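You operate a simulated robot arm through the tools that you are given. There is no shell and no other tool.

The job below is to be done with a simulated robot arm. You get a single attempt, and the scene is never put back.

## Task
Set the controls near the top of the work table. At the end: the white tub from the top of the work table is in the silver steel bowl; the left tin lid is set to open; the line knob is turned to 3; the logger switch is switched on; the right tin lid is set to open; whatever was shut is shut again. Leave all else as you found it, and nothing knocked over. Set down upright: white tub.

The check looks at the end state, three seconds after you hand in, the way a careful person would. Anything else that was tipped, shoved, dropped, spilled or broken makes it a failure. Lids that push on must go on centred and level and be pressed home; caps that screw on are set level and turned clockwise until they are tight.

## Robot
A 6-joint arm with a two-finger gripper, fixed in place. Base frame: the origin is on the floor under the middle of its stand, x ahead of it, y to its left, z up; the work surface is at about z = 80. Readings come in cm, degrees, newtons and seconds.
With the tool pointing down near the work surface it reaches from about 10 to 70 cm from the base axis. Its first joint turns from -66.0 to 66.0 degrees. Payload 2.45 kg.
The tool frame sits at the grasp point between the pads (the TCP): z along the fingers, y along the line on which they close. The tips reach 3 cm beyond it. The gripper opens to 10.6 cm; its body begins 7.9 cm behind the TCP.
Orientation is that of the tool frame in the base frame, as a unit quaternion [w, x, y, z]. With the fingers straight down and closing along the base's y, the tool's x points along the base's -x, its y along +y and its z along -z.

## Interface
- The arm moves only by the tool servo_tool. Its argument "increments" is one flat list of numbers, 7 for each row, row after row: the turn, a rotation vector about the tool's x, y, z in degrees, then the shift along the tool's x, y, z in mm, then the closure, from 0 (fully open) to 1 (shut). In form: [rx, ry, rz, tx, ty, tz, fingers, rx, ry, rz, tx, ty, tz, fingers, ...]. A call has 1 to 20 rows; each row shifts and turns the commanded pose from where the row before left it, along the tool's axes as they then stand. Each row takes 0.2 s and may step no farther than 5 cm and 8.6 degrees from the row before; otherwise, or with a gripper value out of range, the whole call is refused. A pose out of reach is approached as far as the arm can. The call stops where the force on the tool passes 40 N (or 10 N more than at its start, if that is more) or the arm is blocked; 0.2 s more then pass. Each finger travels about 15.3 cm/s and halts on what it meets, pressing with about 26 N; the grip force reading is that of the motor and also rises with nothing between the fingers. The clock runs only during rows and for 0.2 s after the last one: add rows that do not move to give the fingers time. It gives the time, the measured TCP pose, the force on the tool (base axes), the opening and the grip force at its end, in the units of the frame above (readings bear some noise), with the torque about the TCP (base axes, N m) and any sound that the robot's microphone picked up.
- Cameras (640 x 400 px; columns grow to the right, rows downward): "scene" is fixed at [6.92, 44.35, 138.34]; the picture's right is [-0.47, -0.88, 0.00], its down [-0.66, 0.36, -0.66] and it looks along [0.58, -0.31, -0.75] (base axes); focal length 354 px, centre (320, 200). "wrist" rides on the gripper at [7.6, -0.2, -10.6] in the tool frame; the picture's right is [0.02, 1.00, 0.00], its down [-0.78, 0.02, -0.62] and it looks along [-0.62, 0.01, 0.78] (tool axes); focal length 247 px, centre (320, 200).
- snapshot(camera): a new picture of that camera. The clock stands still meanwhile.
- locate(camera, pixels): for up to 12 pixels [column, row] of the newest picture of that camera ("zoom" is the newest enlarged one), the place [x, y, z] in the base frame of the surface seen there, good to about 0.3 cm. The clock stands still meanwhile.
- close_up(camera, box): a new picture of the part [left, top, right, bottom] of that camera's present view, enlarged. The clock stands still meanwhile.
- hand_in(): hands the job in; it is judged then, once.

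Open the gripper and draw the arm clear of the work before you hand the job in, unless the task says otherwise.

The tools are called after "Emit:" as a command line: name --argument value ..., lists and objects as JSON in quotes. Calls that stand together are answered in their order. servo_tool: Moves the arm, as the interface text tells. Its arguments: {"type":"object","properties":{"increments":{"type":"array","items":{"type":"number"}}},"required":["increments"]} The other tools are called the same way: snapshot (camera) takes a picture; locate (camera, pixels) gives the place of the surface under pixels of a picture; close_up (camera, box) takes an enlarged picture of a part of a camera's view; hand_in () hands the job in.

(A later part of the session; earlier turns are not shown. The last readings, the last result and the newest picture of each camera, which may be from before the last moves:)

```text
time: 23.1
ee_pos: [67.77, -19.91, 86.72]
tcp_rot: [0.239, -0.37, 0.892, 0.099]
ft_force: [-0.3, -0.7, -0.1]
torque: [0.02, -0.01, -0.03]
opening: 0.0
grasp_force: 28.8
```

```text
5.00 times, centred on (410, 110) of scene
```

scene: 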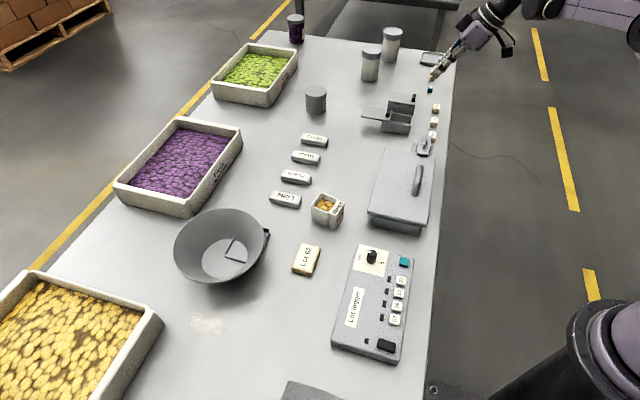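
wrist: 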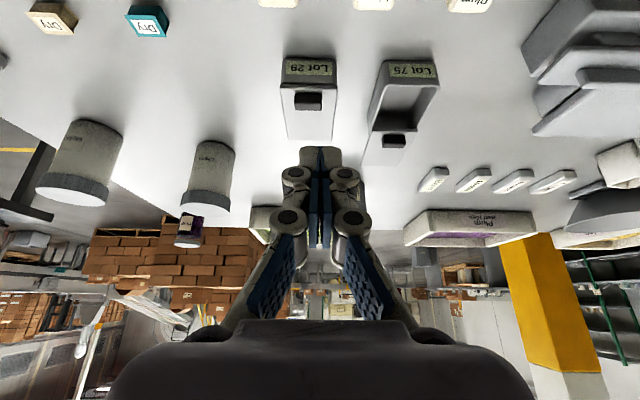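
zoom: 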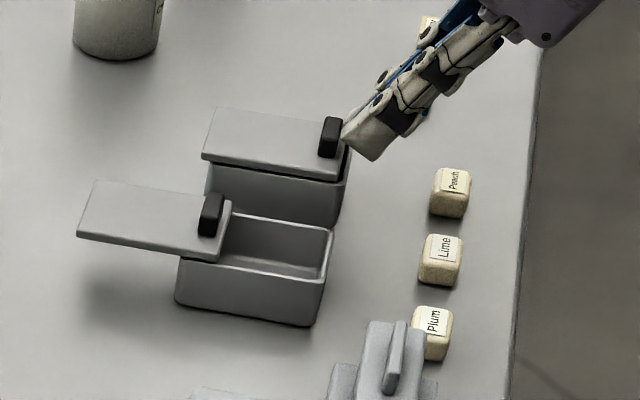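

The right lid has begun sliding with very low force. Continuing the push in 5 mm steps.

Emit:
servo_tool --increments '[0, 0, 0, -4.33, 0, 2.5, 1, 0, 0, 0, -4.33, 0, 2.5, 1, 0, 0, 0, -4.33, 0, 2.5, 1, 0, 0, 0, -4.33, 0, 2.5, 1, 0, 0, 0, -4.33, 0, 2.5, 1, 0, 0, 0, 0, 0, 0, 1]'

Emit:
close_up --camera "wrist" --box '[240, 70, 400, 190]'

Emit:
close_up --camera "scene" --box '[370, 70, 450, 150]'

```text
time: 24.5
ee_pos: [69.47, -18.18, 86.66]
tcp_rot: [0.239, -0.37, 0.892, 0.1]
ft_force: [0.1, 0.1, -0.5]
torque: [0.02, -0.02, 0.01]
opening: 0.01
grasp_force: 28.5
```

```text
3.33 times, centred on (320, 130) of wrist
```

zoom: 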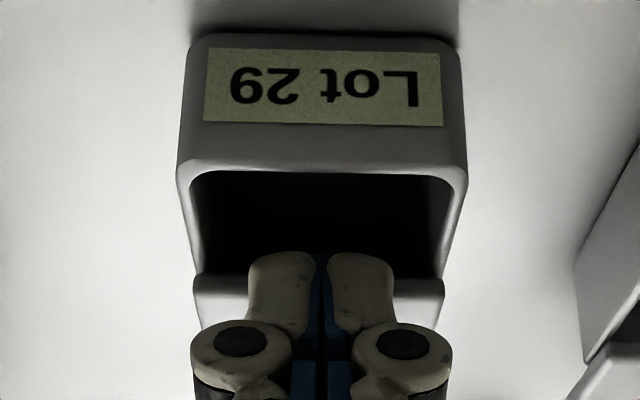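

```text
5.00 times, centred on (410, 110) of scene
```

zoom: 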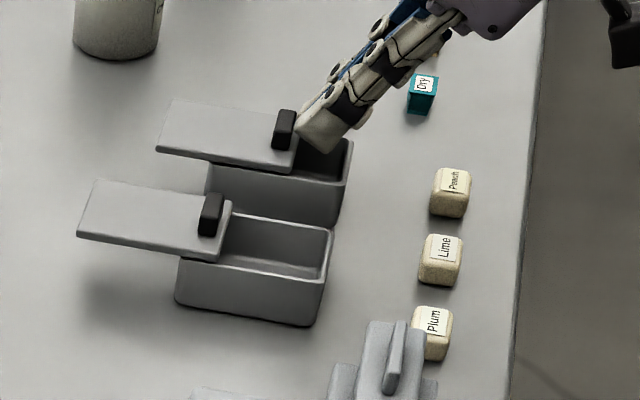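

It's moved ~3 cm; I'll push another 2.5 cm, watching for the end stop or reach limits.

Emit:
servo_tool --increments '[0, 0, 0, -4.33, 0, 2.5, 1, 0, 0, 0, -4.33, 0, 2.5, 1, 0, 0, 0, -4.33, 0, 2.5, 1, 0, 0, 0, -4.33, 0, 2.5, 1, 0, 0, 0, 0, 0, 0, 1]'

Emit:
close_up --camera "wrist" --box '[240, 40, 400, 190]'

Emit:
close_up --camera "scene" --box '[370, 70, 450, 150]'

```text
time: 25.7
ee_pos: [70.78, -16.74, 86.66]
tcp_rot: [0.239, -0.37, 0.892, 0.099]
ft_force: [-0.2, 0.1, 0.5]
torque: [0.0, -0.01, 0.0]
opening: 0.0
grasp_force: 29.2
```

```text
2.67 times, centred on (320, 115) of wrist
```

zoom: 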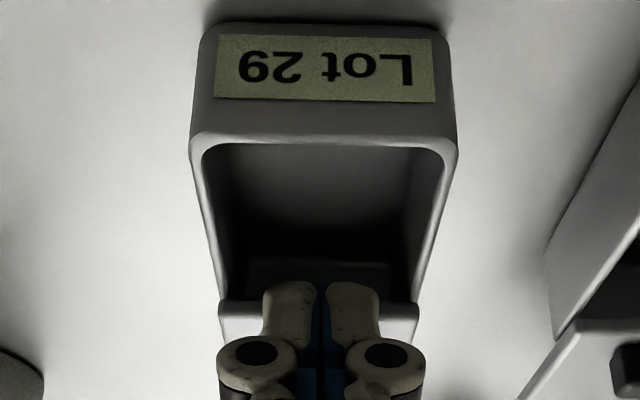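

```text
5.00 times, centred on (410, 110) of scene
```

zoom: 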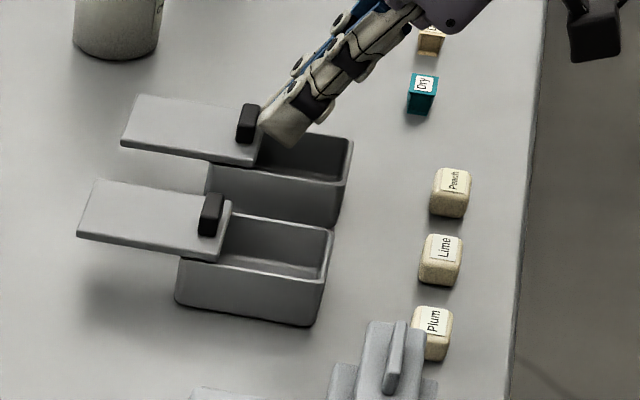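

No stop yet, still no force. I'll push further in 3 mm steps.

Emit:
servo_tool --increments '[0, 0, 0, -3.46, 0, 2, 1, 0, 0, 0, -3.46, 0, 2, 1, 0, 0, 0, -2.6, 0, 1.5, 1, 0, 0, 0, 0, 0, 0, 1]'

Emit:
close_up --camera "scene" --box '[370, 70, 450, 150]'

```text
time: 26.7
ee_pos: [71.51, -16.21, 86.57]
tcp_rot: [0.238, -0.369, 0.893, 0.099]
ft_force: [-21.3, -11.3, 1.4]
torque: [-0.17, 0.43, 0.14]
opening: 0.62
grasp_force: 28.6
```

```text
5.00 times, centred on (410, 110) of scene
```

zoom: 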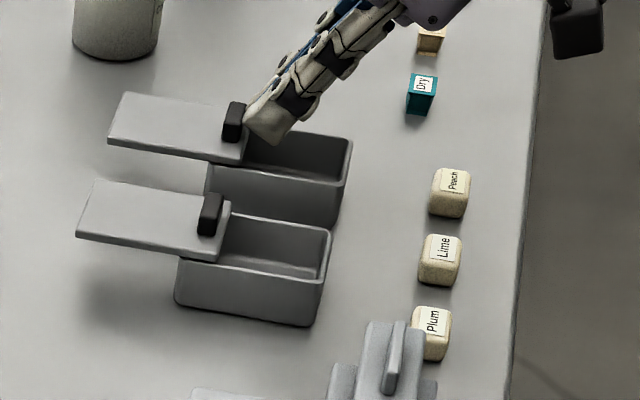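

The right lid is at its end stop (24 N). I'll back off toward the front, rise, and untilt.

Emit:
servo_tool --increments '[0, 0, 0, 8.66, 0, -5, 1, 0, 0, 0, 13, 0, -7.5, 1, 0, 0, 0, -16.7, 0, -28.9, 1, 0, 0, 0, -16.7, 0, -28.9, 1, 0, 0, 0, -16.7, 0, -28.9, 1, 0, 6, 0, 0, 0, 0, 1, 0, 6, 0, 0, 0, 0, 1, 0, 6, 0, 0, 0, 0, 1, 0, 6, 0, 0, 0, 0, 1, 0, 6, 0, 0, 0, 0, 1, 0, 0, 0, 0, 0, 0, 1]'

Emit:
close_up --camera "scene" --box '[360, 60, 450, 150]'

```text
time: 29.1
ee_pos: [66.09, -16.56, 95.77]
tcp_rot: [-0.001, -0.383, 0.924, -0.001]
ft_force: [-1.0, -0.4, -0.1]
torque: [0.0, 0.0, -0.01]
opening: 0.01
grasp_force: 28.5
out of reach, approached as far as the arm can: row 7, 8, 9, 10
```

```text
4.44 times, centred on (405, 105) of scene
```

zoom: 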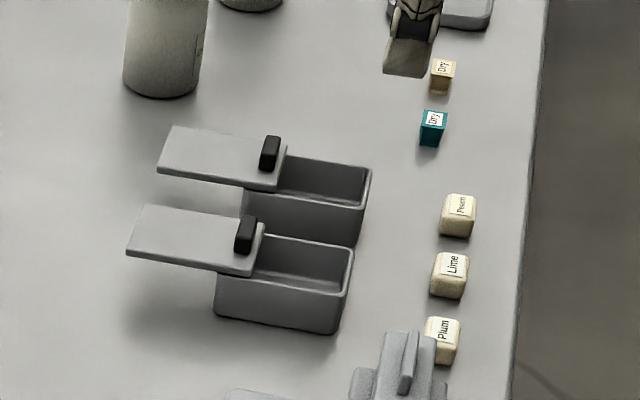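

Both tin lids are open. Now I'll rise and travel to the logger, stopping in front of it for a wrist view.

Emit:
servo_tool --increments '[0, 0, 0, 0, 0, -40, 1, 0, 0, 0, 0, 0, -40, 1, 0, 0, 0, 4.7, 42, 0, 1, 0, 0, 0, 4.7, 42, 0, 1, 0, 0, 0, 4.7, 42, 0, 1, 0, 0, 0, 4.7, 42, 0, 1, 0, 0, 0, 4.7, 42, 0, 1, 0, 0, 0, 4.7, 42, 0, 1, 0, 0, 0, 4.7, 42, 0, 1, 0, 0, 0, 4.7, 42, 0, 1, 0, 0, 0, 4.7, 42, 0, 1, 0, 0, 0, 4.7, 42, 0, 1, 0, 0, 0, 4.7, 42, 0, 1, 0, 0, 0, 4.7, 42, 0, 1, 0, 0, 0, 0, 0, 0, 1]'

Emit:
snapshot --camera "wrist"

Emit:
snapshot --camera "scene"

```text
time: 32.3
ee_pos: [24.99, 15.52, 100.28]
tcp_rot: [0.0, -0.383, 0.924, 0.001]
ft_force: [0.5, 0.2, 0.5]
torque: [-0.01, 0.04, 0.0]
opening: 0.01
grasp_force: 29.0
out of reach, approached as far as the arm can: row 1, 2
```

```text
taken
```

wrist: 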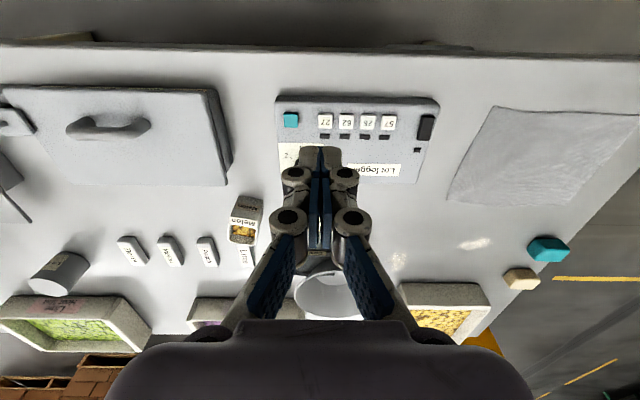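

```text
taken
```

scene: 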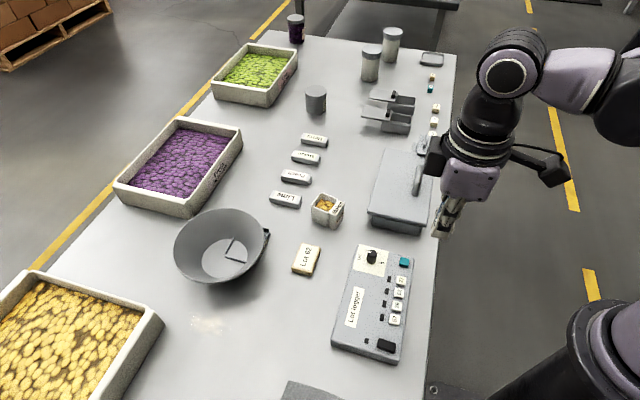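

The closed fingers block the logger view; I'll open them here and zoom.

Emit:
servo_tool --increments '[0, 0, 0, 0, 0, 0, 0, 0, 0, 0, 0, 0, 0, 0, 0, 0, 0, 0, 0, 0, 0, 0, 0, 0, 0, 0, 0, 0]'

Emit:
close_up --camera "wrist" --box '[260, 80, 460, 205]'

Emit:
close_up --camera "wrist" --box '[275, 135, 325, 175]'

Emit:
close_up --camera "scene" --box '[350, 238, 420, 282]'

Emit:
close_up --camera "scene" --box '[350, 320, 410, 365]'

```text
time: 33.3
ee_pos: [25.04, 15.42, 100.24]
tcp_rot: [-0.001, -0.382, 0.924, 0.001]
ft_force: [-0.7, -0.1, -0.4]
torque: [-0.02, 0.04, -0.01]
opening: 10.59
grasp_force: 0.1
```

```text
3.20 times, centred on (360, 142) of wrist
```

zoom: 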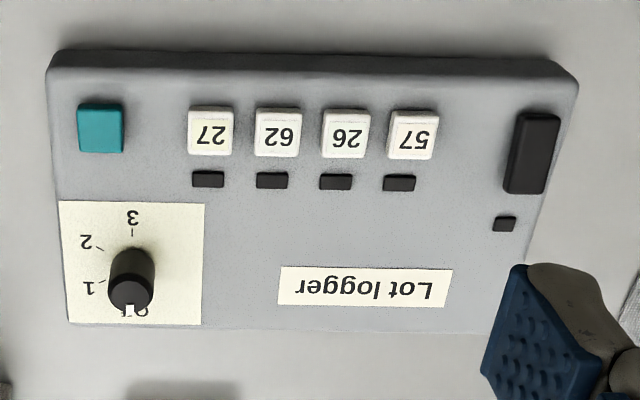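

```text
10.00 times, centred on (300, 155) of wrist
```

zoom: 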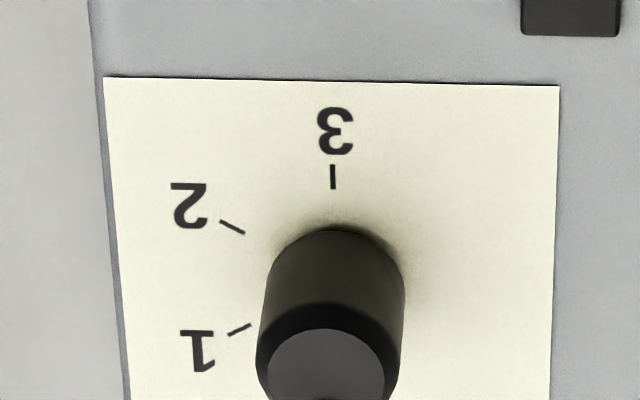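

```text
9.09 times, centred on (385, 260) of scene
```

zoom: 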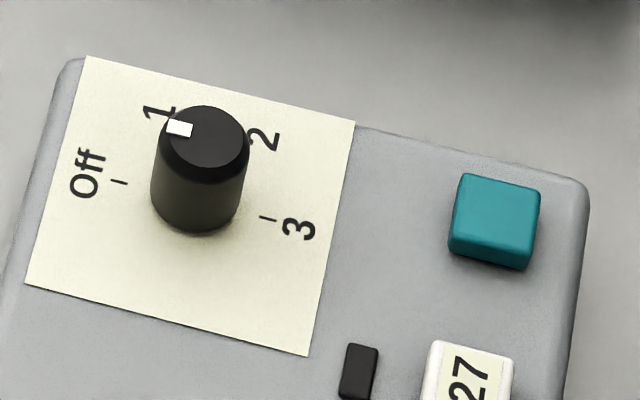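

```text
8.89 times, centred on (380, 342) of scene
```

zoom: 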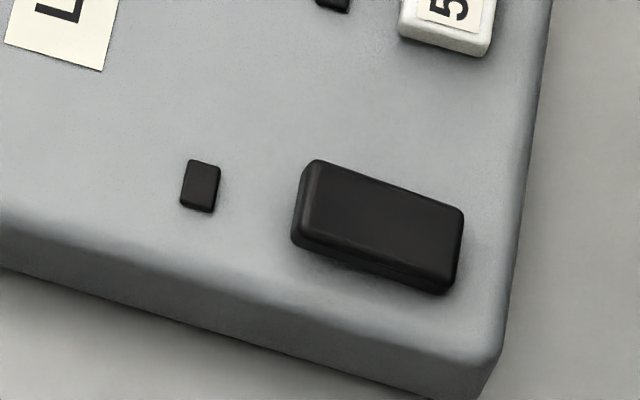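

The knob marker points to Off (back); 3 is opposite (front), 180° clockwise seen from above. I'll locate rocker points to see which end stands up.

Emit:
locate --camera "zoom" --pixels '[[325, 185], [315, 225], [350, 210], [380, 230], [410, 230], [445, 225], [440, 265], [250, 190], [270, 240], [480, 280], [200, 185], [200, 260]]'

Emit:
locate --camera "scene" --pixels '[[372, 250], [376, 250], [368, 246], [372, 255], [371, 263], [360, 258], [380, 262], [365, 275], [404, 261], [400, 280], [396, 319], [340, 290]]'

```text
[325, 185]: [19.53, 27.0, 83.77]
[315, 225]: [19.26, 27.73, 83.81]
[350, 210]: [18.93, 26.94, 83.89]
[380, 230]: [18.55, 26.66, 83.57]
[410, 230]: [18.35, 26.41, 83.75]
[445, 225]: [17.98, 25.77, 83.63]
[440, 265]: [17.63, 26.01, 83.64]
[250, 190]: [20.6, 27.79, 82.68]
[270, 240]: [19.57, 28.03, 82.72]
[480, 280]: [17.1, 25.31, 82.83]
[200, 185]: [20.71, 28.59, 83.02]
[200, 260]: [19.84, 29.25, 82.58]
```

```text
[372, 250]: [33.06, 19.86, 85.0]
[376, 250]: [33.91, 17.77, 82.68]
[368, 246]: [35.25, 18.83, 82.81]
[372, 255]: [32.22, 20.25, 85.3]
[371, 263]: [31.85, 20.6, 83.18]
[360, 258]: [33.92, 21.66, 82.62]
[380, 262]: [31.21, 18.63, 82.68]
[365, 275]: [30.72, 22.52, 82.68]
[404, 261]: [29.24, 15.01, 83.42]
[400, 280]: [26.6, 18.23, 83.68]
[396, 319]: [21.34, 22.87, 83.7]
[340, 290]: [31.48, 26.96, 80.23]
```

The panel top is at z≈82.7 and the knob top at ≈85.2 near (32.4,20.1). I'll move above the knob with partly closed fingers and check centring.

Emit:
servo_tool --increments '[0, 0, 0, -28.5, -6.2, 24, 0.65, 0, 0, 0, -28.5, -6.2, 24, 0.65, 0, 0, 0, -28.5, -6.2, 24, 0.65, 0, 0, 0, 0, 0, 0, 0.65]'

Emit:
close_up --camera "wrist" --box '[220, 90, 420, 215]'

```text
time: 34.3
ee_pos: [32.44, 20.17, 92.92]
tcp_rot: [0.0, -0.382, 0.924, 0.0]
ft_force: [0.0, 0.1, 0.1]
torque: [0.02, 0.0, 0.02]
opening: 3.7
grasp_force: 0.1
```

```text
3.20 times, centred on (320, 152) of wrist
```

zoom: 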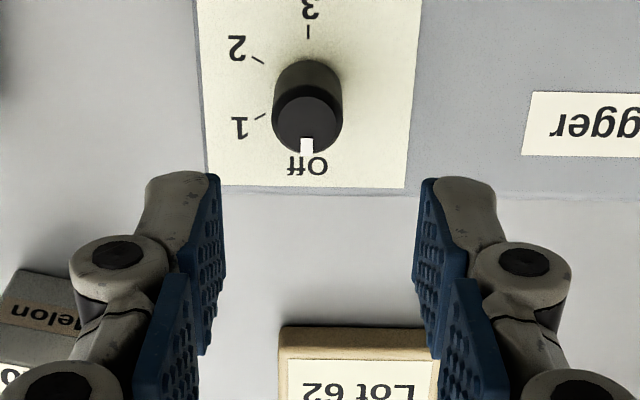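

The knob is centred in tool x, and about 3.3 mm off in tool y. I'll shift, descend to z≈86.1 and close on it.

Emit:
servo_tool --increments '[0, 0, 0, 0.5, -3.3, 34, 0.65, 0, 0, 0, 0, 0, 34, 0.65, 0, 0, 0, 0, 0, 0, 0.75, 0, 0, 0, 0, 0, 0, 0.82, 0, 0, 0, 0, 0, 0, 0.9, 0, 0, 0, 0, 0, 0, 0.95]'

Emit:
close_up --camera "wrist" --box '[220, 90, 420, 215]'

```text
time: 35.7
ee_pos: [32.67, 19.88, 86.31]
tcp_rot: [0.0, -0.382, 0.924, 0.0]
ft_force: [-2.5, 1.2, -17.1]
torque: [0.09, -0.03, 0.02]
opening: 1.73
grasp_force: 43.5
```

```text
3.20 times, centred on (320, 152) of wrist
```

zoom: 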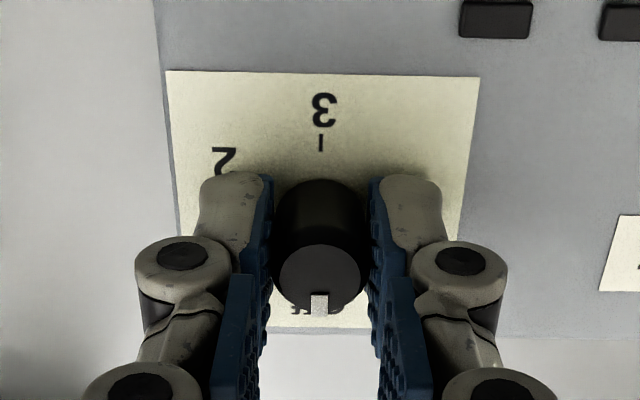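

The knob is gripped (1.73 cm). I'll turn it clockwise (tool +z) by 24° first and check torque and marker.

Emit:
servo_tool --increments '[0, 0, 8, 0, 0, 1, 0.95, 0, 0, 8, 0, 0, 0, 0.95, 0, 0, 8, 0, 0, 0, 0.95]'

Emit:
close_up --camera "wrist" --box '[220, 90, 420, 215]'

```text
time: 36.7
ee_pos: [32.63, 19.92, 86.24]
tcp_rot: [-0.001, -0.182, 0.983, 0.0]
ft_force: [-3.6, -1.1, 5.7]
torque: [0.22, -0.47, 0.0]
opening: 1.77
grasp_force: 43.1
stopped in row 3: the force on the tool passed its limit at 41 N (the readings are from after the stop); the commanded pose is now the measured one
```

```text
3.20 times, centred on (320, 152) of wrist
```

zoom: 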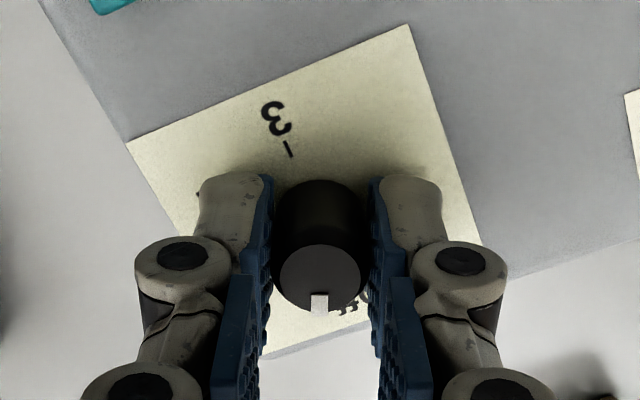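

The knob turns with the gripper (dial rotated ~24° relative to marker). The stop was a transient; I'll keep turning in smaller steps.

Emit:
servo_tool --increments '[0, 0, 5, 0, 0, 0, 0.95, 0, 0, 5, 0, 0, 0, 0.95, 0, 0, 5, 0, 0, 0, 0.95, 0, 0, 5, 0, 0, 0, 0.95]'

```text
time: 37.7
ee_pos: [32.73, 19.98, 86.15]
tcp_rot: [-0.001, -0.007, 1.0, 0.001]
ft_force: [-6.1, 0.2, 1.1]
torque: [0.02, -0.03, -0.04]
opening: 1.73
grasp_force: 42.8
```

Now turned ~44° with little torque. Continuing another 46°.

Emit:
servo_tool --increments '[0, 0, 6, 0, 0, 0, 0.95, 0, 0, 6, 0, 0, 0, 0.95, 0, 0, 6, 0, 0, 0, 0.95, 0, 0, 6, 0, 0, 0, 0.95, 0, 0, 6, 0, 0, 0, 0.95, 0, 0, 6, 0, 0, 0, 0.95, 0, 0, 6, 0, 0, 0, 0.95, 0, 0, 4, 0, 0, 0, 0.95]'

Emit:
snapshot --camera "wrist"

Emit:
close_up --camera "scene" --box '[340, 210, 440, 300]'

```text
time: 39.5
ee_pos: [32.68, 19.77, 86.05]
tcp_rot: [0.0, 0.384, 0.923, 0.0]
ft_force: [-6.1, 2.8, 12.0]
torque: [0.13, 0.17, -0.04]
opening: 1.71
grasp_force: 43.0
```

```text
taken
```

wrist: 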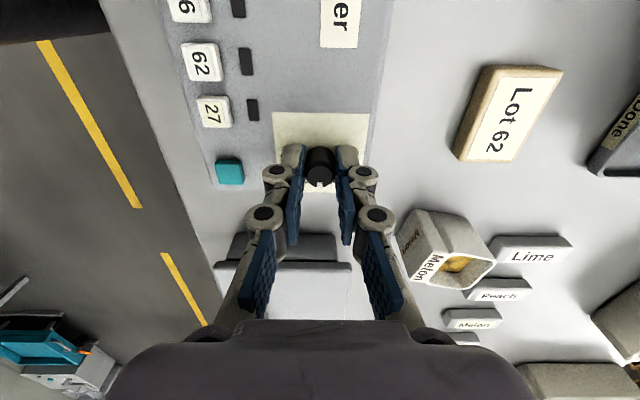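

```text
4.44 times, centred on (390, 255) of scene
```

zoom: 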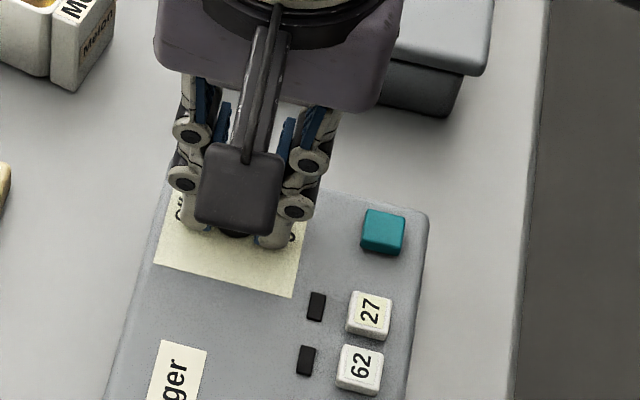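

90° done, marker still follows the gripper. I'll raise 0.5 mm to ease the load and continue turning another 45°.

Emit:
servo_tool --increments '[0, 0, 6, 0, 0, -0.5, 0.95, 0, 0, 6, 0, 0, 0, 0.95, 0, 0, 6, 0, 0, 0, 0.95, 0, 0, 6, 0, 0, 0, 0.95, 0, 0, 6, 0, 0, 0, 0.95, 0, 0, 6, 0, 0, 0, 0.95, 0, 0, 6, 0, 0, 0, 0.95, 0, 0, 3, 0, 0, 0, 0.95]'

Emit:
snapshot --camera "wrist"

```text
time: 41.3
ee_pos: [32.72, 20.0, 86.3]
tcp_rot: [0.0, 0.708, 0.706, 0.0]
ft_force: [-6.4, 3.6, -39.7]
torque: [0.27, 0.12, -0.01]
opening: 1.75
grasp_force: 42.7
```

```text
taken
```

wrist: 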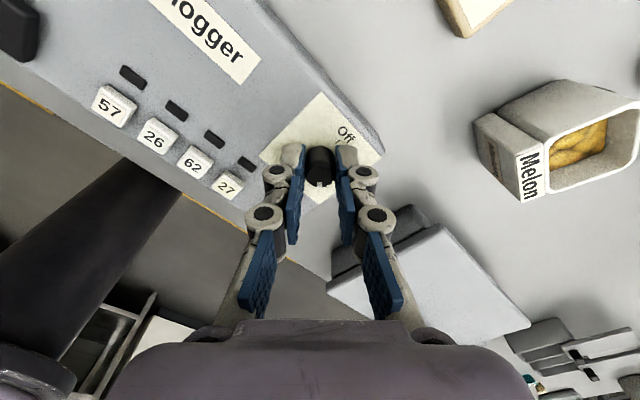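

135° done; the tool is pulled down with 40 N, so I'll lower 1.5 mm to relieve and then continue.

Emit:
servo_tool --increments '[0, 0, 0, 0, 0, 1.5, 0.95, 0, 0, 0, 0, 0, 0, 0.95]'

```text
time: 41.9
ee_pos: [32.73, 19.93, 86.37]
tcp_rot: [-0.001, 0.708, 0.707, 0.0]
ft_force: [-6.6, 5.4, 42.5]
torque: [0.05, 0.22, -0.03]
opening: 1.76
grasp_force: 43.4
```

Overshot the relief (now +42 N); raising 0.75 mm to balance before turning on.

Emit:
servo_tool --increments '[0, 0, 0, 0, 0, -0.75, 0.95, 0, 0, 5, 0, 0, 0, 0.95, 0, 0, 5, 0, 0, 0, 0.95, 0, 0, 5, 0, 0, 0, 0.95]'

```text
time: 42.9
ee_pos: [32.69, 19.92, 86.22]
tcp_rot: [-0.001, 0.794, 0.609, 0.0]
ft_force: [-5.1, 5.9, 43.5]
torque: [0.21, 0.12, -0.01]
opening: 1.7
grasp_force: 42.5
```

Still +43 N vertical; raise a bit more and carry on with the turn.

Emit:
servo_tool --increments '[0, 0, 0, 0, 0, -0.7, 0.95, 0, 0, 5, 0, 0, 0, 0.95, 0, 0, 5, 0, 0, -0.1, 0.95]'

Emit:
close_up --camera "wrist" --box '[220, 90, 420, 215]'

```text
time: 43.7
ee_pos: [32.57, 19.93, 86.14]
tcp_rot: [-0.001, 0.844, 0.537, 0.001]
ft_force: [-4.1, 5.9, -15.8]
torque: [0.38, -0.07, 0.0]
opening: 1.75
grasp_force: 43.2
```

```text
3.20 times, centred on (320, 152) of wrist
```

zoom: 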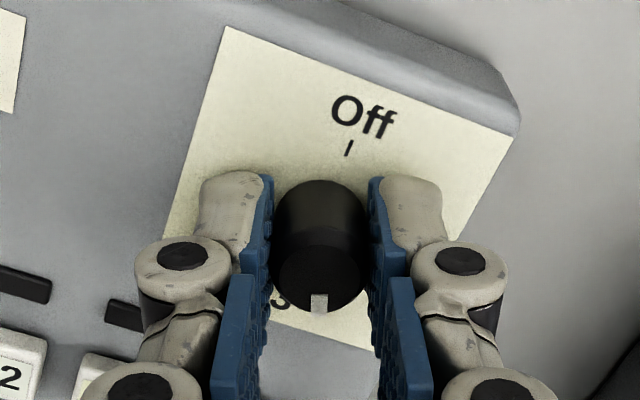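

160° turned: the marker is 20° short of "3". Turning the remaining 20°.

Emit:
servo_tool --increments '[0, 0, 5, 0, 0, 0.1, 0.95, 0, 0, 5, 0, 0, 0, 0.95, 0, 0, 5, 0, 0, 0, 0.95, 0, 0, 5, 0, 0, 0, 0.95]'

Emit:
close_up --camera "wrist" --box '[220, 90, 420, 215]'

```text
time: 44.7
ee_pos: [32.73, 19.96, 86.4]
tcp_rot: [-0.001, 0.923, 0.386, -0.001]
ft_force: [0.5, 1.6, -6.8]
torque: [-0.26, 0.26, -0.02]
opening: 1.74
grasp_force: 42.7
stopped in row 4: the force on the tool passed its limit at 40 N (the readings are from after the stop); the commanded pose is now the measured one
```

```text
3.20 times, centred on (320, 152) of wrist
```

zoom: 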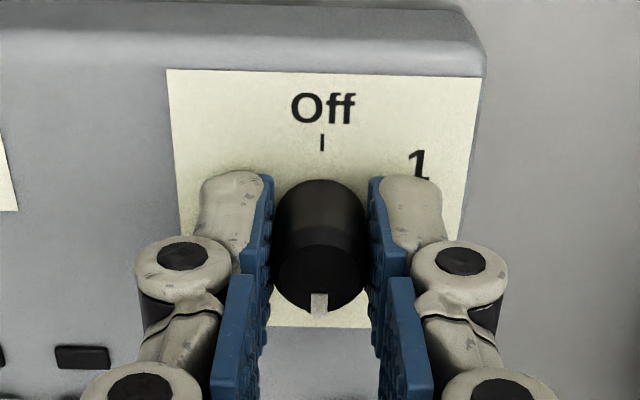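

The marker is opposite "Off", i.e. at 3. I'll release and rise to verify.

Emit:
servo_tool --increments '[0, 0, 0, 0, 0, 0, 0.8, 0, 0, 0, 0, 0, 0, 0.65, 0, 0, 0, 0, 0, 0, 0.65, 0, 0, 0, 0, 0, -30, 0.65, 0, 0, 0, 0, 0, -40, 0.65, 0, 0, 0, 0, 0, 0, 0.65]'

Emit:
close_up --camera "wrist" --box '[220, 90, 420, 215]'

Emit:
snapshot --camera "scene"

```text
time: 46.1
ee_pos: [32.62, 19.86, 93.41]
tcp_rot: [0.0, 0.923, 0.385, -0.001]
ft_force: [-0.1, 0.6, 0.2]
torque: [0.01, -0.04, -0.01]
opening: 3.71
grasp_force: 0.1
```

```text
3.20 times, centred on (320, 152) of wrist
```

zoom: 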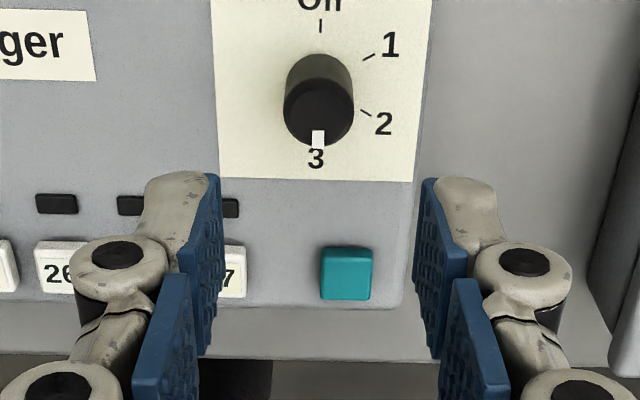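

```text
taken
```

scene: 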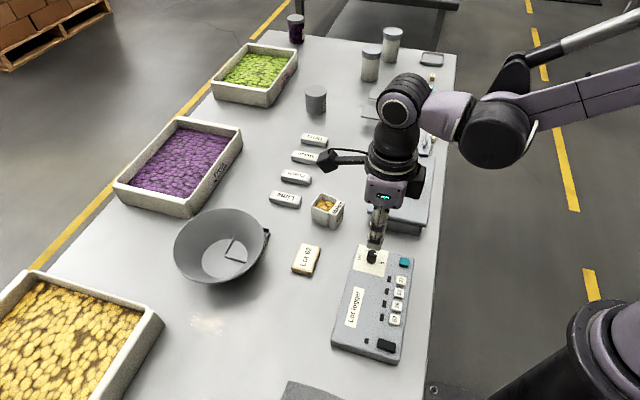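

The knob reads 3. Next, I'll move to view the black rocker switch (near (18.6,26.6)) from behind with the wrist camera.

Emit:
servo_tool --increments '[0, 0, 0, 6.2, -36.6, -4, 0.65, 0, 0, 0, 6.2, -36.6, -4, 0.65, 0, 0, 0, 6.2, -36.6, -4, 0.65, 0, 0, 0, 6.2, -36.6, -4, 0.65, 0, 0, 0, 0, 0, 0, 0.65]'

Emit:
snapshot --camera "wrist"

```text
time: 47.3
ee_pos: [30.01, 23.75, 93.88]
tcp_rot: [-0.002, 0.921, 0.389, -0.002]
ft_force: [-0.1, -0.4, 0.9]
torque: [0.01, 0.02, -0.04]
opening: 3.71
grasp_force: 0.1
out of reach, approached as far as the arm can: row 2, 3, 4
```

```text
taken
```

wrist: 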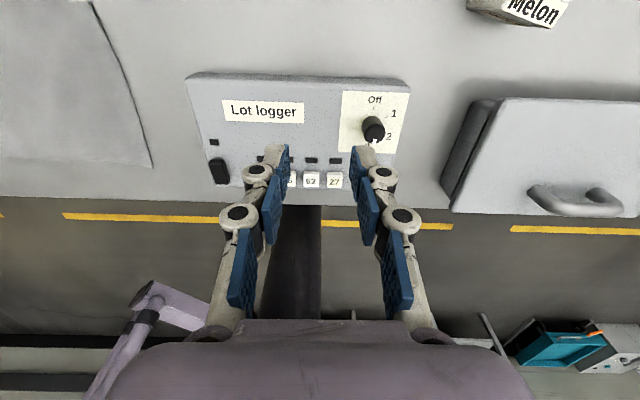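

Joint 6 limits this orientation, so I'll rotate the tool back (-180° total) before going to the rocker.

Emit:
servo_tool --increments '[0, 0, -8.5, 0, 0, -10, 0.65, 0, 0, -8.5, 0, 0, 0, 0.65, 0, 0, -8.5, 0, 0, 0, 0.65, 0, 0, -8.5, 0, 0, 0, 0.65, 0, 0, -8.5, 0, 0, 0, 0.65, 0, 0, -8.5, 0, 0, 0, 0.65, 0, 0, -8.5, 0, 0, 0, 0.65, 0, 0, -8.5, 0, 0, 0, 0.65, 0, 0, -8.5, 0, 0, 0, 0.65, 0, 0, -8.5, 0, 0, 0, 0.65, 0, 0, -8.5, 0, 0, 0, 0.65, 0, 0, -8.5, 0, 0, 0, 0.65, 0, 0, -8.5, 0, 0, 0, 0.65, 0, 0, -8.5, 0, 0, 0, 0.65, 0, 0, -8.5, 0, 0, 0, 0.65, 0, 0, -8.5, 0, 0, 0, 0.65, 0, 0, -8.5, 0, 0, 0, 0.65, 0, 0, -8.5, 0, 0, 0, 0.65, 0, 0, -8.5, 0, 0, 0, 0.65, 0, 0, -8.5, 0, 0, 0, 0.65]'

```text
time: 51.5
ee_pos: [29.99, 23.62, 94.95]
tcp_rot: [-0.001, -0.305, 0.952, 0.0]
ft_force: [-0.2, 0.0, -1.1]
torque: [0.0, -0.01, -0.01]
opening: 3.74
grasp_force: 0.0
```

Yaw is back to -35°. I'll finish to -45° and move in front of the rocker to look at it.

Emit:
servo_tool --increments '[0, 0, -4.75, 0, 0, 0, 0.65, 0, 0, -4.75, 0, 0, 0, 0.65, 0, 0, 0, 29.3, 25.5, 0, 0.65, 0, 0, 0, 29.3, 25.5, 0, 0.65, 0, 0, 0, 29.3, 25.5, 0, 0.65, 0, 0, 0, 29.3, 25.5, 0, 0.65, 0, 0, 0, 0, 0, 0, 0]'

Emit:
snapshot --camera "wrist"

Emit:
snapshot --camera "scene"

```text
time: 53.1
ee_pos: [14.42, 22.73, 94.88]
tcp_rot: [-0.002, -0.38, 0.925, 0.001]
ft_force: [-0.3, 0.3, 1.0]
torque: [-0.01, 0.0, 0.01]
opening: 10.58
grasp_force: 0.0
```

```text
taken
```

wrist: 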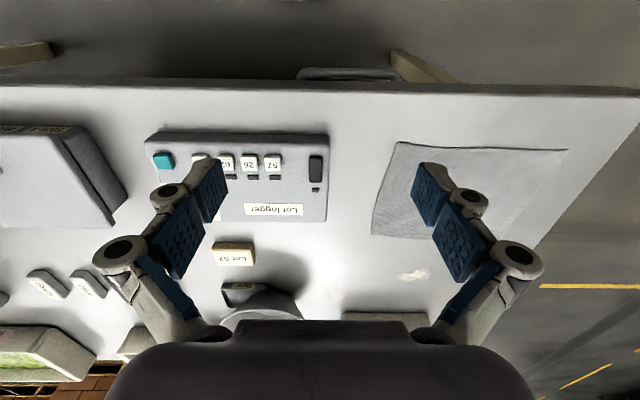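

```text
taken
```

scene: 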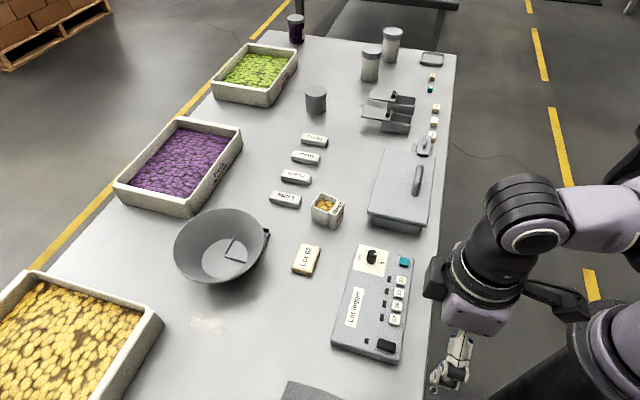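

Good view: the rocker is at (316,168) in the wrist picture. I'll zoom on it.

Emit:
close_up --camera "wrist" --box '[285, 135, 345, 205]'

Emit:
locate --camera "wrist" --pixels '[[316, 158], [316, 163], [316, 168], [316, 174], [316, 180], [316, 151], [316, 189], [305, 170], [274, 162], [325, 165]]'

Emit:
close_up --camera "scene" --box '[365, 325, 405, 365]'

```text
5.71 times, centred on (315, 170) of wrist
```

zoom: 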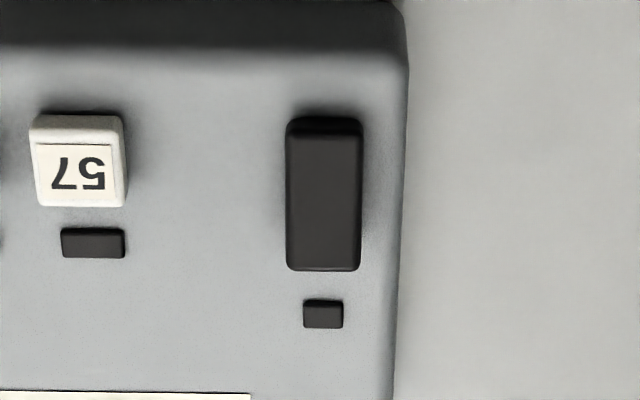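

```text
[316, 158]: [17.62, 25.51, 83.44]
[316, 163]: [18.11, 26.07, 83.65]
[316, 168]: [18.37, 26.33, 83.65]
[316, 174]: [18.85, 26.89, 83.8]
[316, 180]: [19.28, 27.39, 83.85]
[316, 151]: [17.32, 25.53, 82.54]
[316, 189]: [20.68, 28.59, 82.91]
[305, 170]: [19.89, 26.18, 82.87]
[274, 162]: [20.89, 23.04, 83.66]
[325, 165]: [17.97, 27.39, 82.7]
```

```text
10.00 times, centred on (385, 345) of scene
```

zoom: 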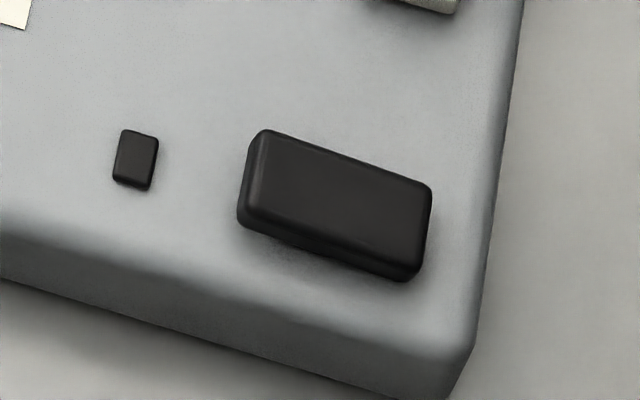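

Depth along the rocker rises from 83.4 at the front to 83.85 at the back, so the back end (next to the lamp) is up and is the one to press. I'll position closed, slightly tilted fingertips over the back half.

Emit:
servo_tool --increments '[0, 0, 0, -31, -1.1, 0, 1, 0, 0, 0, -31, -1.1, 0, 1, 0, -7, 0, 0, 0, 0, 1, 0, -7, 0, 0, 0, 0, 1, 0, -6, 0, 0, 0, 0, 1, 0, 0, 0, 0, 0, 0, 1]'

Emit:
snapshot --camera "wrist"

Emit:
snapshot --camera "scene"

```text
time: 54.5
ee_pos: [19.08, 26.87, 94.89]
tcp_rot: [0.16, -0.376, 0.91, 0.067]
ft_force: [-1.3, 0.6, 0.7]
torque: [-0.01, 0.01, -0.01]
opening: 0.0
grasp_force: 26.4
```

```text
taken
```

wrist: 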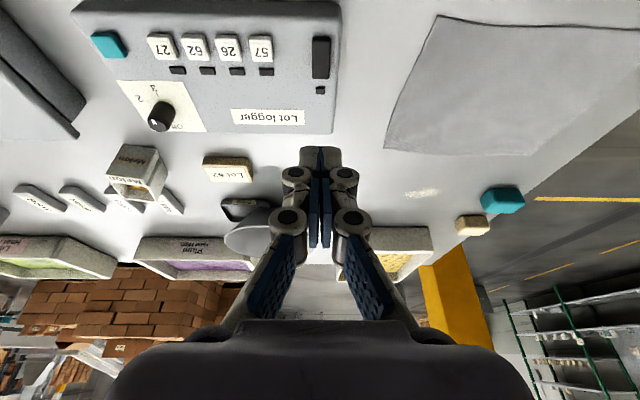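

```text
taken
```

scene: 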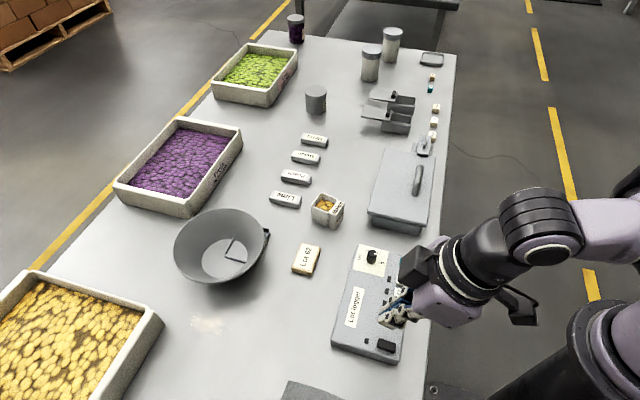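

Column alignment is good (rocker 321, tips 320). Descending 6 cm to hover just above the rocker's back half.

Emit:
servo_tool --increments '[0, 0, 0, 10.3, 0, 28.2, 1, 0, 0, 0, 10.3, 0, 28.2, 1, 0, 0, 0, 0, 0, 0, 1]'

Emit:
close_up --camera "wrist" --box '[240, 60, 400, 200]'

Emit:
close_up --camera "scene" --box '[340, 280, 440, 370]'

```text
time: 55.3
ee_pos: [19.06, 26.67, 88.87]
tcp_rot: [0.159, -0.376, 0.911, 0.067]
ft_force: [0.5, 0.6, -1.3]
torque: [0.03, 0.0, 0.05]
opening: 0.0
grasp_force: 26.2
```

```text
2.86 times, centred on (320, 130) of wrist
```

zoom: 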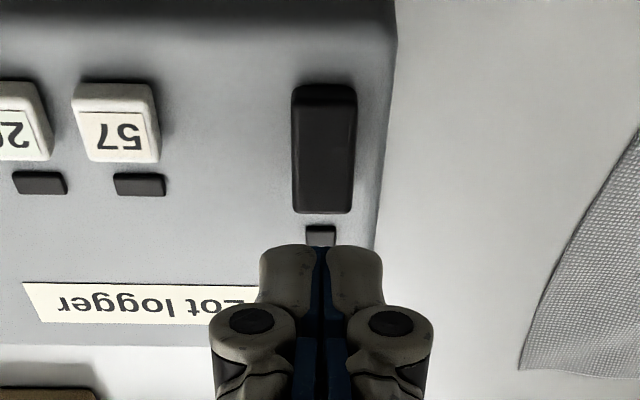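

```text
4.44 times, centred on (390, 325) of scene
```

zoom: 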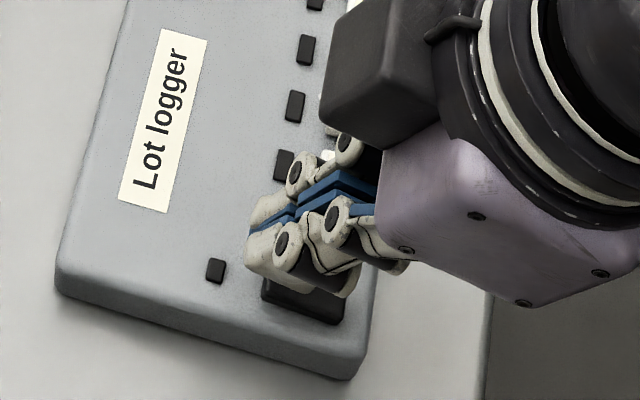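

Tip corner would land ~0.4–0.6 cm behind the rocker's pivot; I'll shift 2 mm further back and descend close to contact.

Emit:
servo_tool --increments '[0, 0, 0, -1.9, 0, 0.7, 1, 0, 0, 0, 2.4, 0, 6.6, 1, 0, 0, 0, 2.4, 0, 6.6, 1, 0, 0, 0, 0, 0, 0, 1]'

Emit:
close_up --camera "wrist" --box '[260, 80, 380, 180]'

Emit:
close_up --camera "scene" --box '[350, 300, 420, 370]'

```text
time: 56.3
ee_pos: [19.1, 26.87, 87.41]
tcp_rot: [0.159, -0.375, 0.911, 0.067]
ft_force: [-0.4, 0.0, -0.1]
torque: [0.0, 0.01, -0.01]
opening: 0.0
grasp_force: 25.4
```

```text
4.00 times, centred on (320, 130) of wrist
```

zoom: 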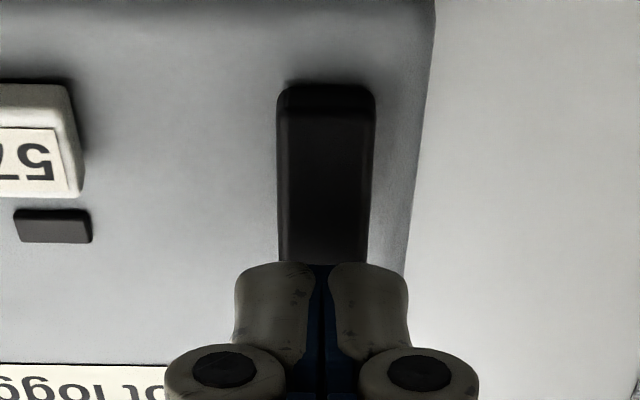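

```text
5.71 times, centred on (385, 335) of scene
```

zoom: 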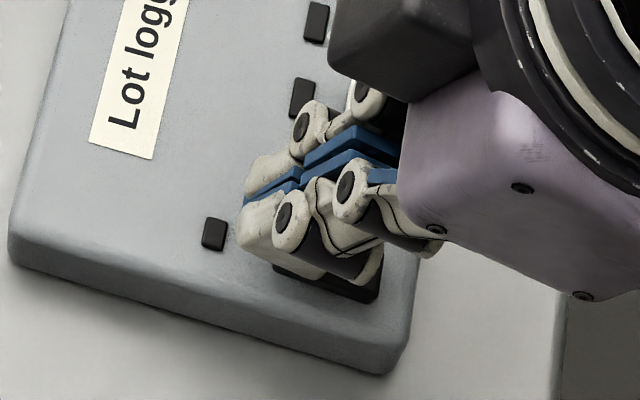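

Tip is ~0.3 cm above the rocker's raised back end. Pressing down in 1 mm steps.

Emit:
servo_tool --increments '[0, 0, 0, 0.34, 0, 0.94, 1, 0, 0, 0, 0.34, 0, 0.94, 1, 0, 0, 0, 0.34, 0, 0.94, 1, 0, 0, 0, 0.34, 0, 0.94, 1, 0, 0, 0, 0.34, 0, 0.94, 1]'

Emit:
close_up --camera "wrist" --box '[260, 80, 380, 180]'

```text
time: 57.5
ee_pos: [19.11, 26.86, 87.01]
tcp_rot: [0.16, -0.375, 0.911, 0.066]
ft_force: [-0.2, 0.5, 0.3]
torque: [0.0, -0.02, -0.02]
opening: 0.0
grasp_force: 25.7
```

```text
4.00 times, centred on (320, 130) of wrist
```

zoom: 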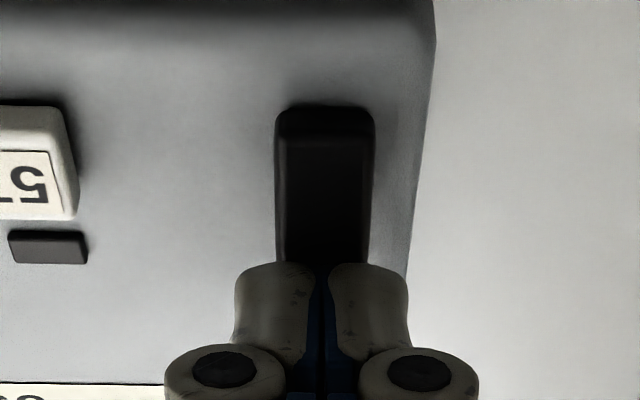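

No contact yet (0.3 N). Continuing down in small steps.

Emit:
servo_tool --increments '[0, 0, 0, 0.34, 0, 0.94, 1, 0, 0, 0, 0.34, 0, 0.94, 1, 0, 0, 0, 0.34, 0, 0.94, 1, 0, 0, 0, 0.34, 0, 0.94, 1]'

Emit:
close_up --camera "wrist" --box '[260, 80, 380, 180]'

```text
time: 58.5
ee_pos: [19.1, 26.9, 86.68]
tcp_rot: [0.161, -0.376, 0.91, 0.068]
ft_force: [-4.2, -4.3, 21.2]
torque: [-0.14, 0.15, 0.0]
opening: 0.6
grasp_force: 28.8
stopped in row 4: the force on the tool passed its limit at 47 N (the readings are from after the stop); the commanded pose is now the measured one
```

```text
4.00 times, centred on (320, 130) of wrist
```

zoom: 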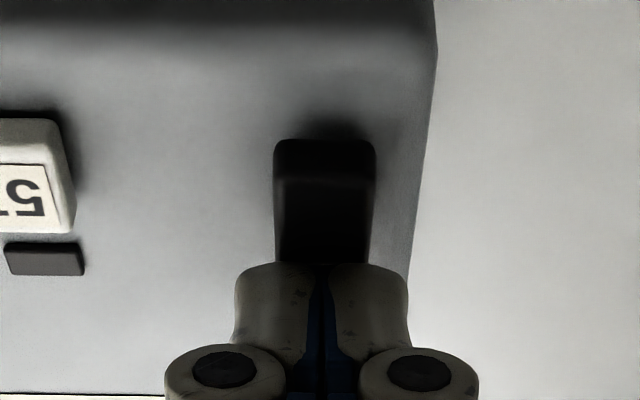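

The rocker's front end visibly rose, so it has flipped. I'll rise and inspect.

Emit:
servo_tool --increments '[0, 0, 0, -10.3, 0, -28.2, 1, 0, 0, 0, -10.3, 0, -28.2, 1, 0, 0, 0, -10.3, 0, -28.2, 1, 0, 7, 0, 0, 0, 0, 1, 0, 7, 0, 0, 0, 0, 1, 0, 6, 0, 0, 0, 0, 1, 0, 0, 0, 30, 0, 0, 0.5, 0, 0, 0, 30, 0, 0, 0, 0, 0, 0, 0, 0, 0, 0]'

Emit:
snapshot --camera "wrist"

Emit:
snapshot --camera "scene"

Emit:
close_up --camera "scene" --box '[320, 235, 420, 370]'

```text
time: 60.5
ee_pos: [14.93, 22.65, 95.77]
tcp_rot: [-0.001, -0.382, 0.924, 0.001]
ft_force: [0.2, 0.0, -0.5]
torque: [-0.02, 0.03, 0.02]
opening: 10.59
grasp_force: 0.1
```

```text
taken
```

wrist: 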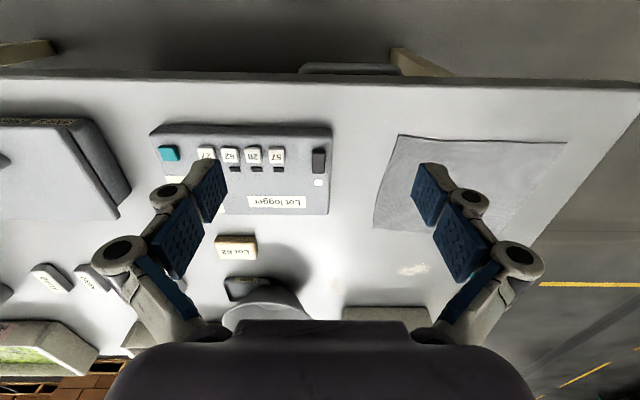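

```text
taken
```

scene: 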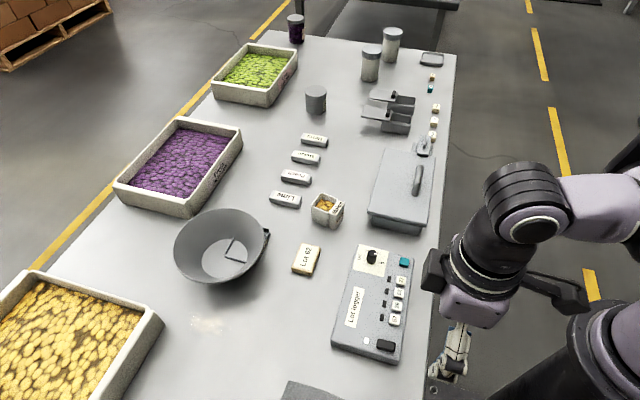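

```text
2.96 times, centred on (370, 302) of scene
```

zoom: 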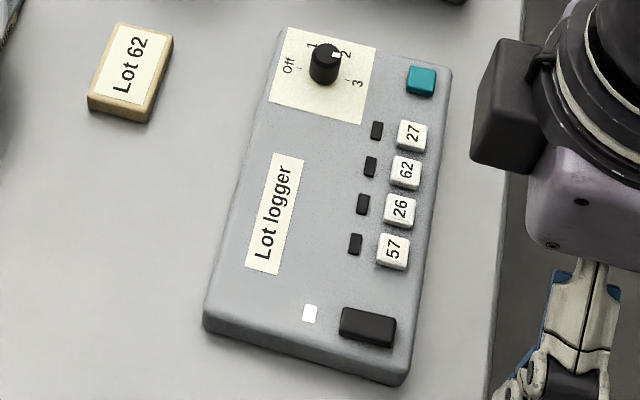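

The lamp next to the rocker is now lit: the switch is on. Next is the white tub; I'll move in front of it for a close wrist view.

Emit:
servo_tool --increments '[0, 0, 0, -26.5, -37.3, -7, 0, 0, 0, 0, -26.5, -37.3, -7, 0, 0, 0, 0, -26.5, -37.3, -7, 0, 0, 0, 0, -26.5, -37.3, -7, 0, 0, 0, 0, -26.5, -37.3, -7, 0, 0, 0, 0, -26.5, -37.3, -7, 0, 0, 0, 0, 0, 0, 0, 0]'

Emit:
snapshot --camera "wrist"

Emit:
close_up --camera "wrist" --box '[260, 90, 380, 190]'

```text
time: 62.1
ee_pos: [42.23, 18.09, 100.3]
tcp_rot: [0.001, -0.381, 0.924, 0.001]
ft_force: [-0.2, 0.4, 0.9]
torque: [0.02, -0.05, -0.01]
opening: 10.61
grasp_force: 0.1
```

```text
taken
```

wrist: 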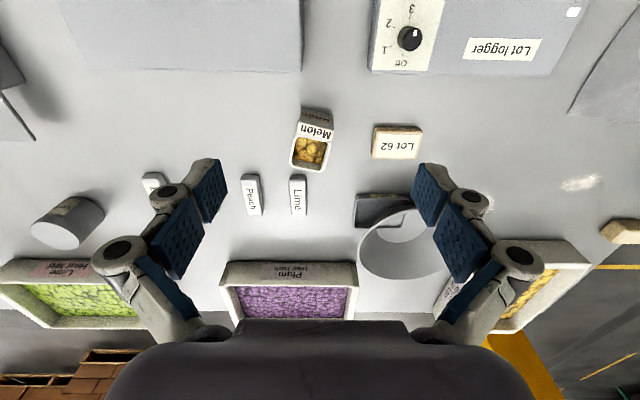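

```text
4.00 times, centred on (320, 140) of wrist
```

zoom: 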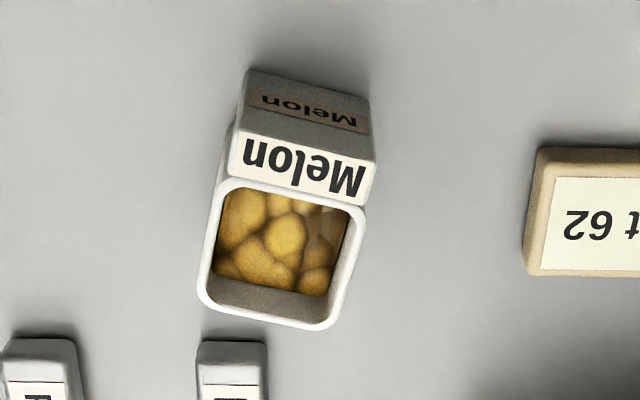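

The tub (white, with a Melon label block at its front) is yawed roughly 10° relative to the tool. I'll locate its rim corners and label block.

Emit:
locate --camera "zoom" --pixels '[[224, 183], [362, 208], [203, 298], [330, 325], [232, 172], [368, 198], [243, 130], [374, 163], [213, 240], [350, 262], [290, 193], [270, 320]]'

Emit:
close_up --camera "scene" --box '[300, 185, 350, 235]'

```text
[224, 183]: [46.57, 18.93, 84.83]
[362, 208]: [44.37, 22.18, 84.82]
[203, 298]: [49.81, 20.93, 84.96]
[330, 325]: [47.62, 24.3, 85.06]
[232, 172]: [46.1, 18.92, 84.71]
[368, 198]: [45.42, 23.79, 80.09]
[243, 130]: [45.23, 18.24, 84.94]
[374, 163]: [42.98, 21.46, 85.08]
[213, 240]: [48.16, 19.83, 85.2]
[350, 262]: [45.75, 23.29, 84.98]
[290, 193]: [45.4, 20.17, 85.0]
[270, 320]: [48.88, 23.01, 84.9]
```

```text
8.00 times, centred on (325, 210) of scene
```

zoom: 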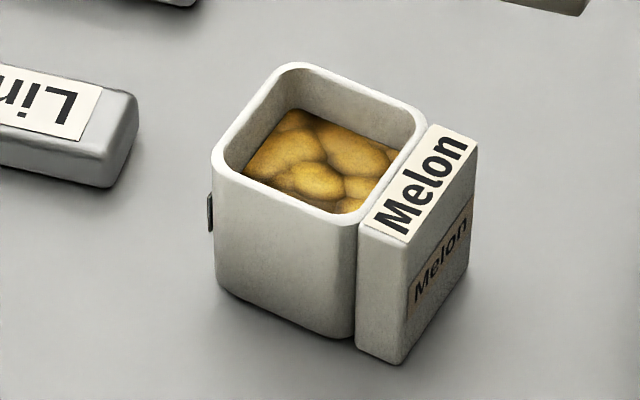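

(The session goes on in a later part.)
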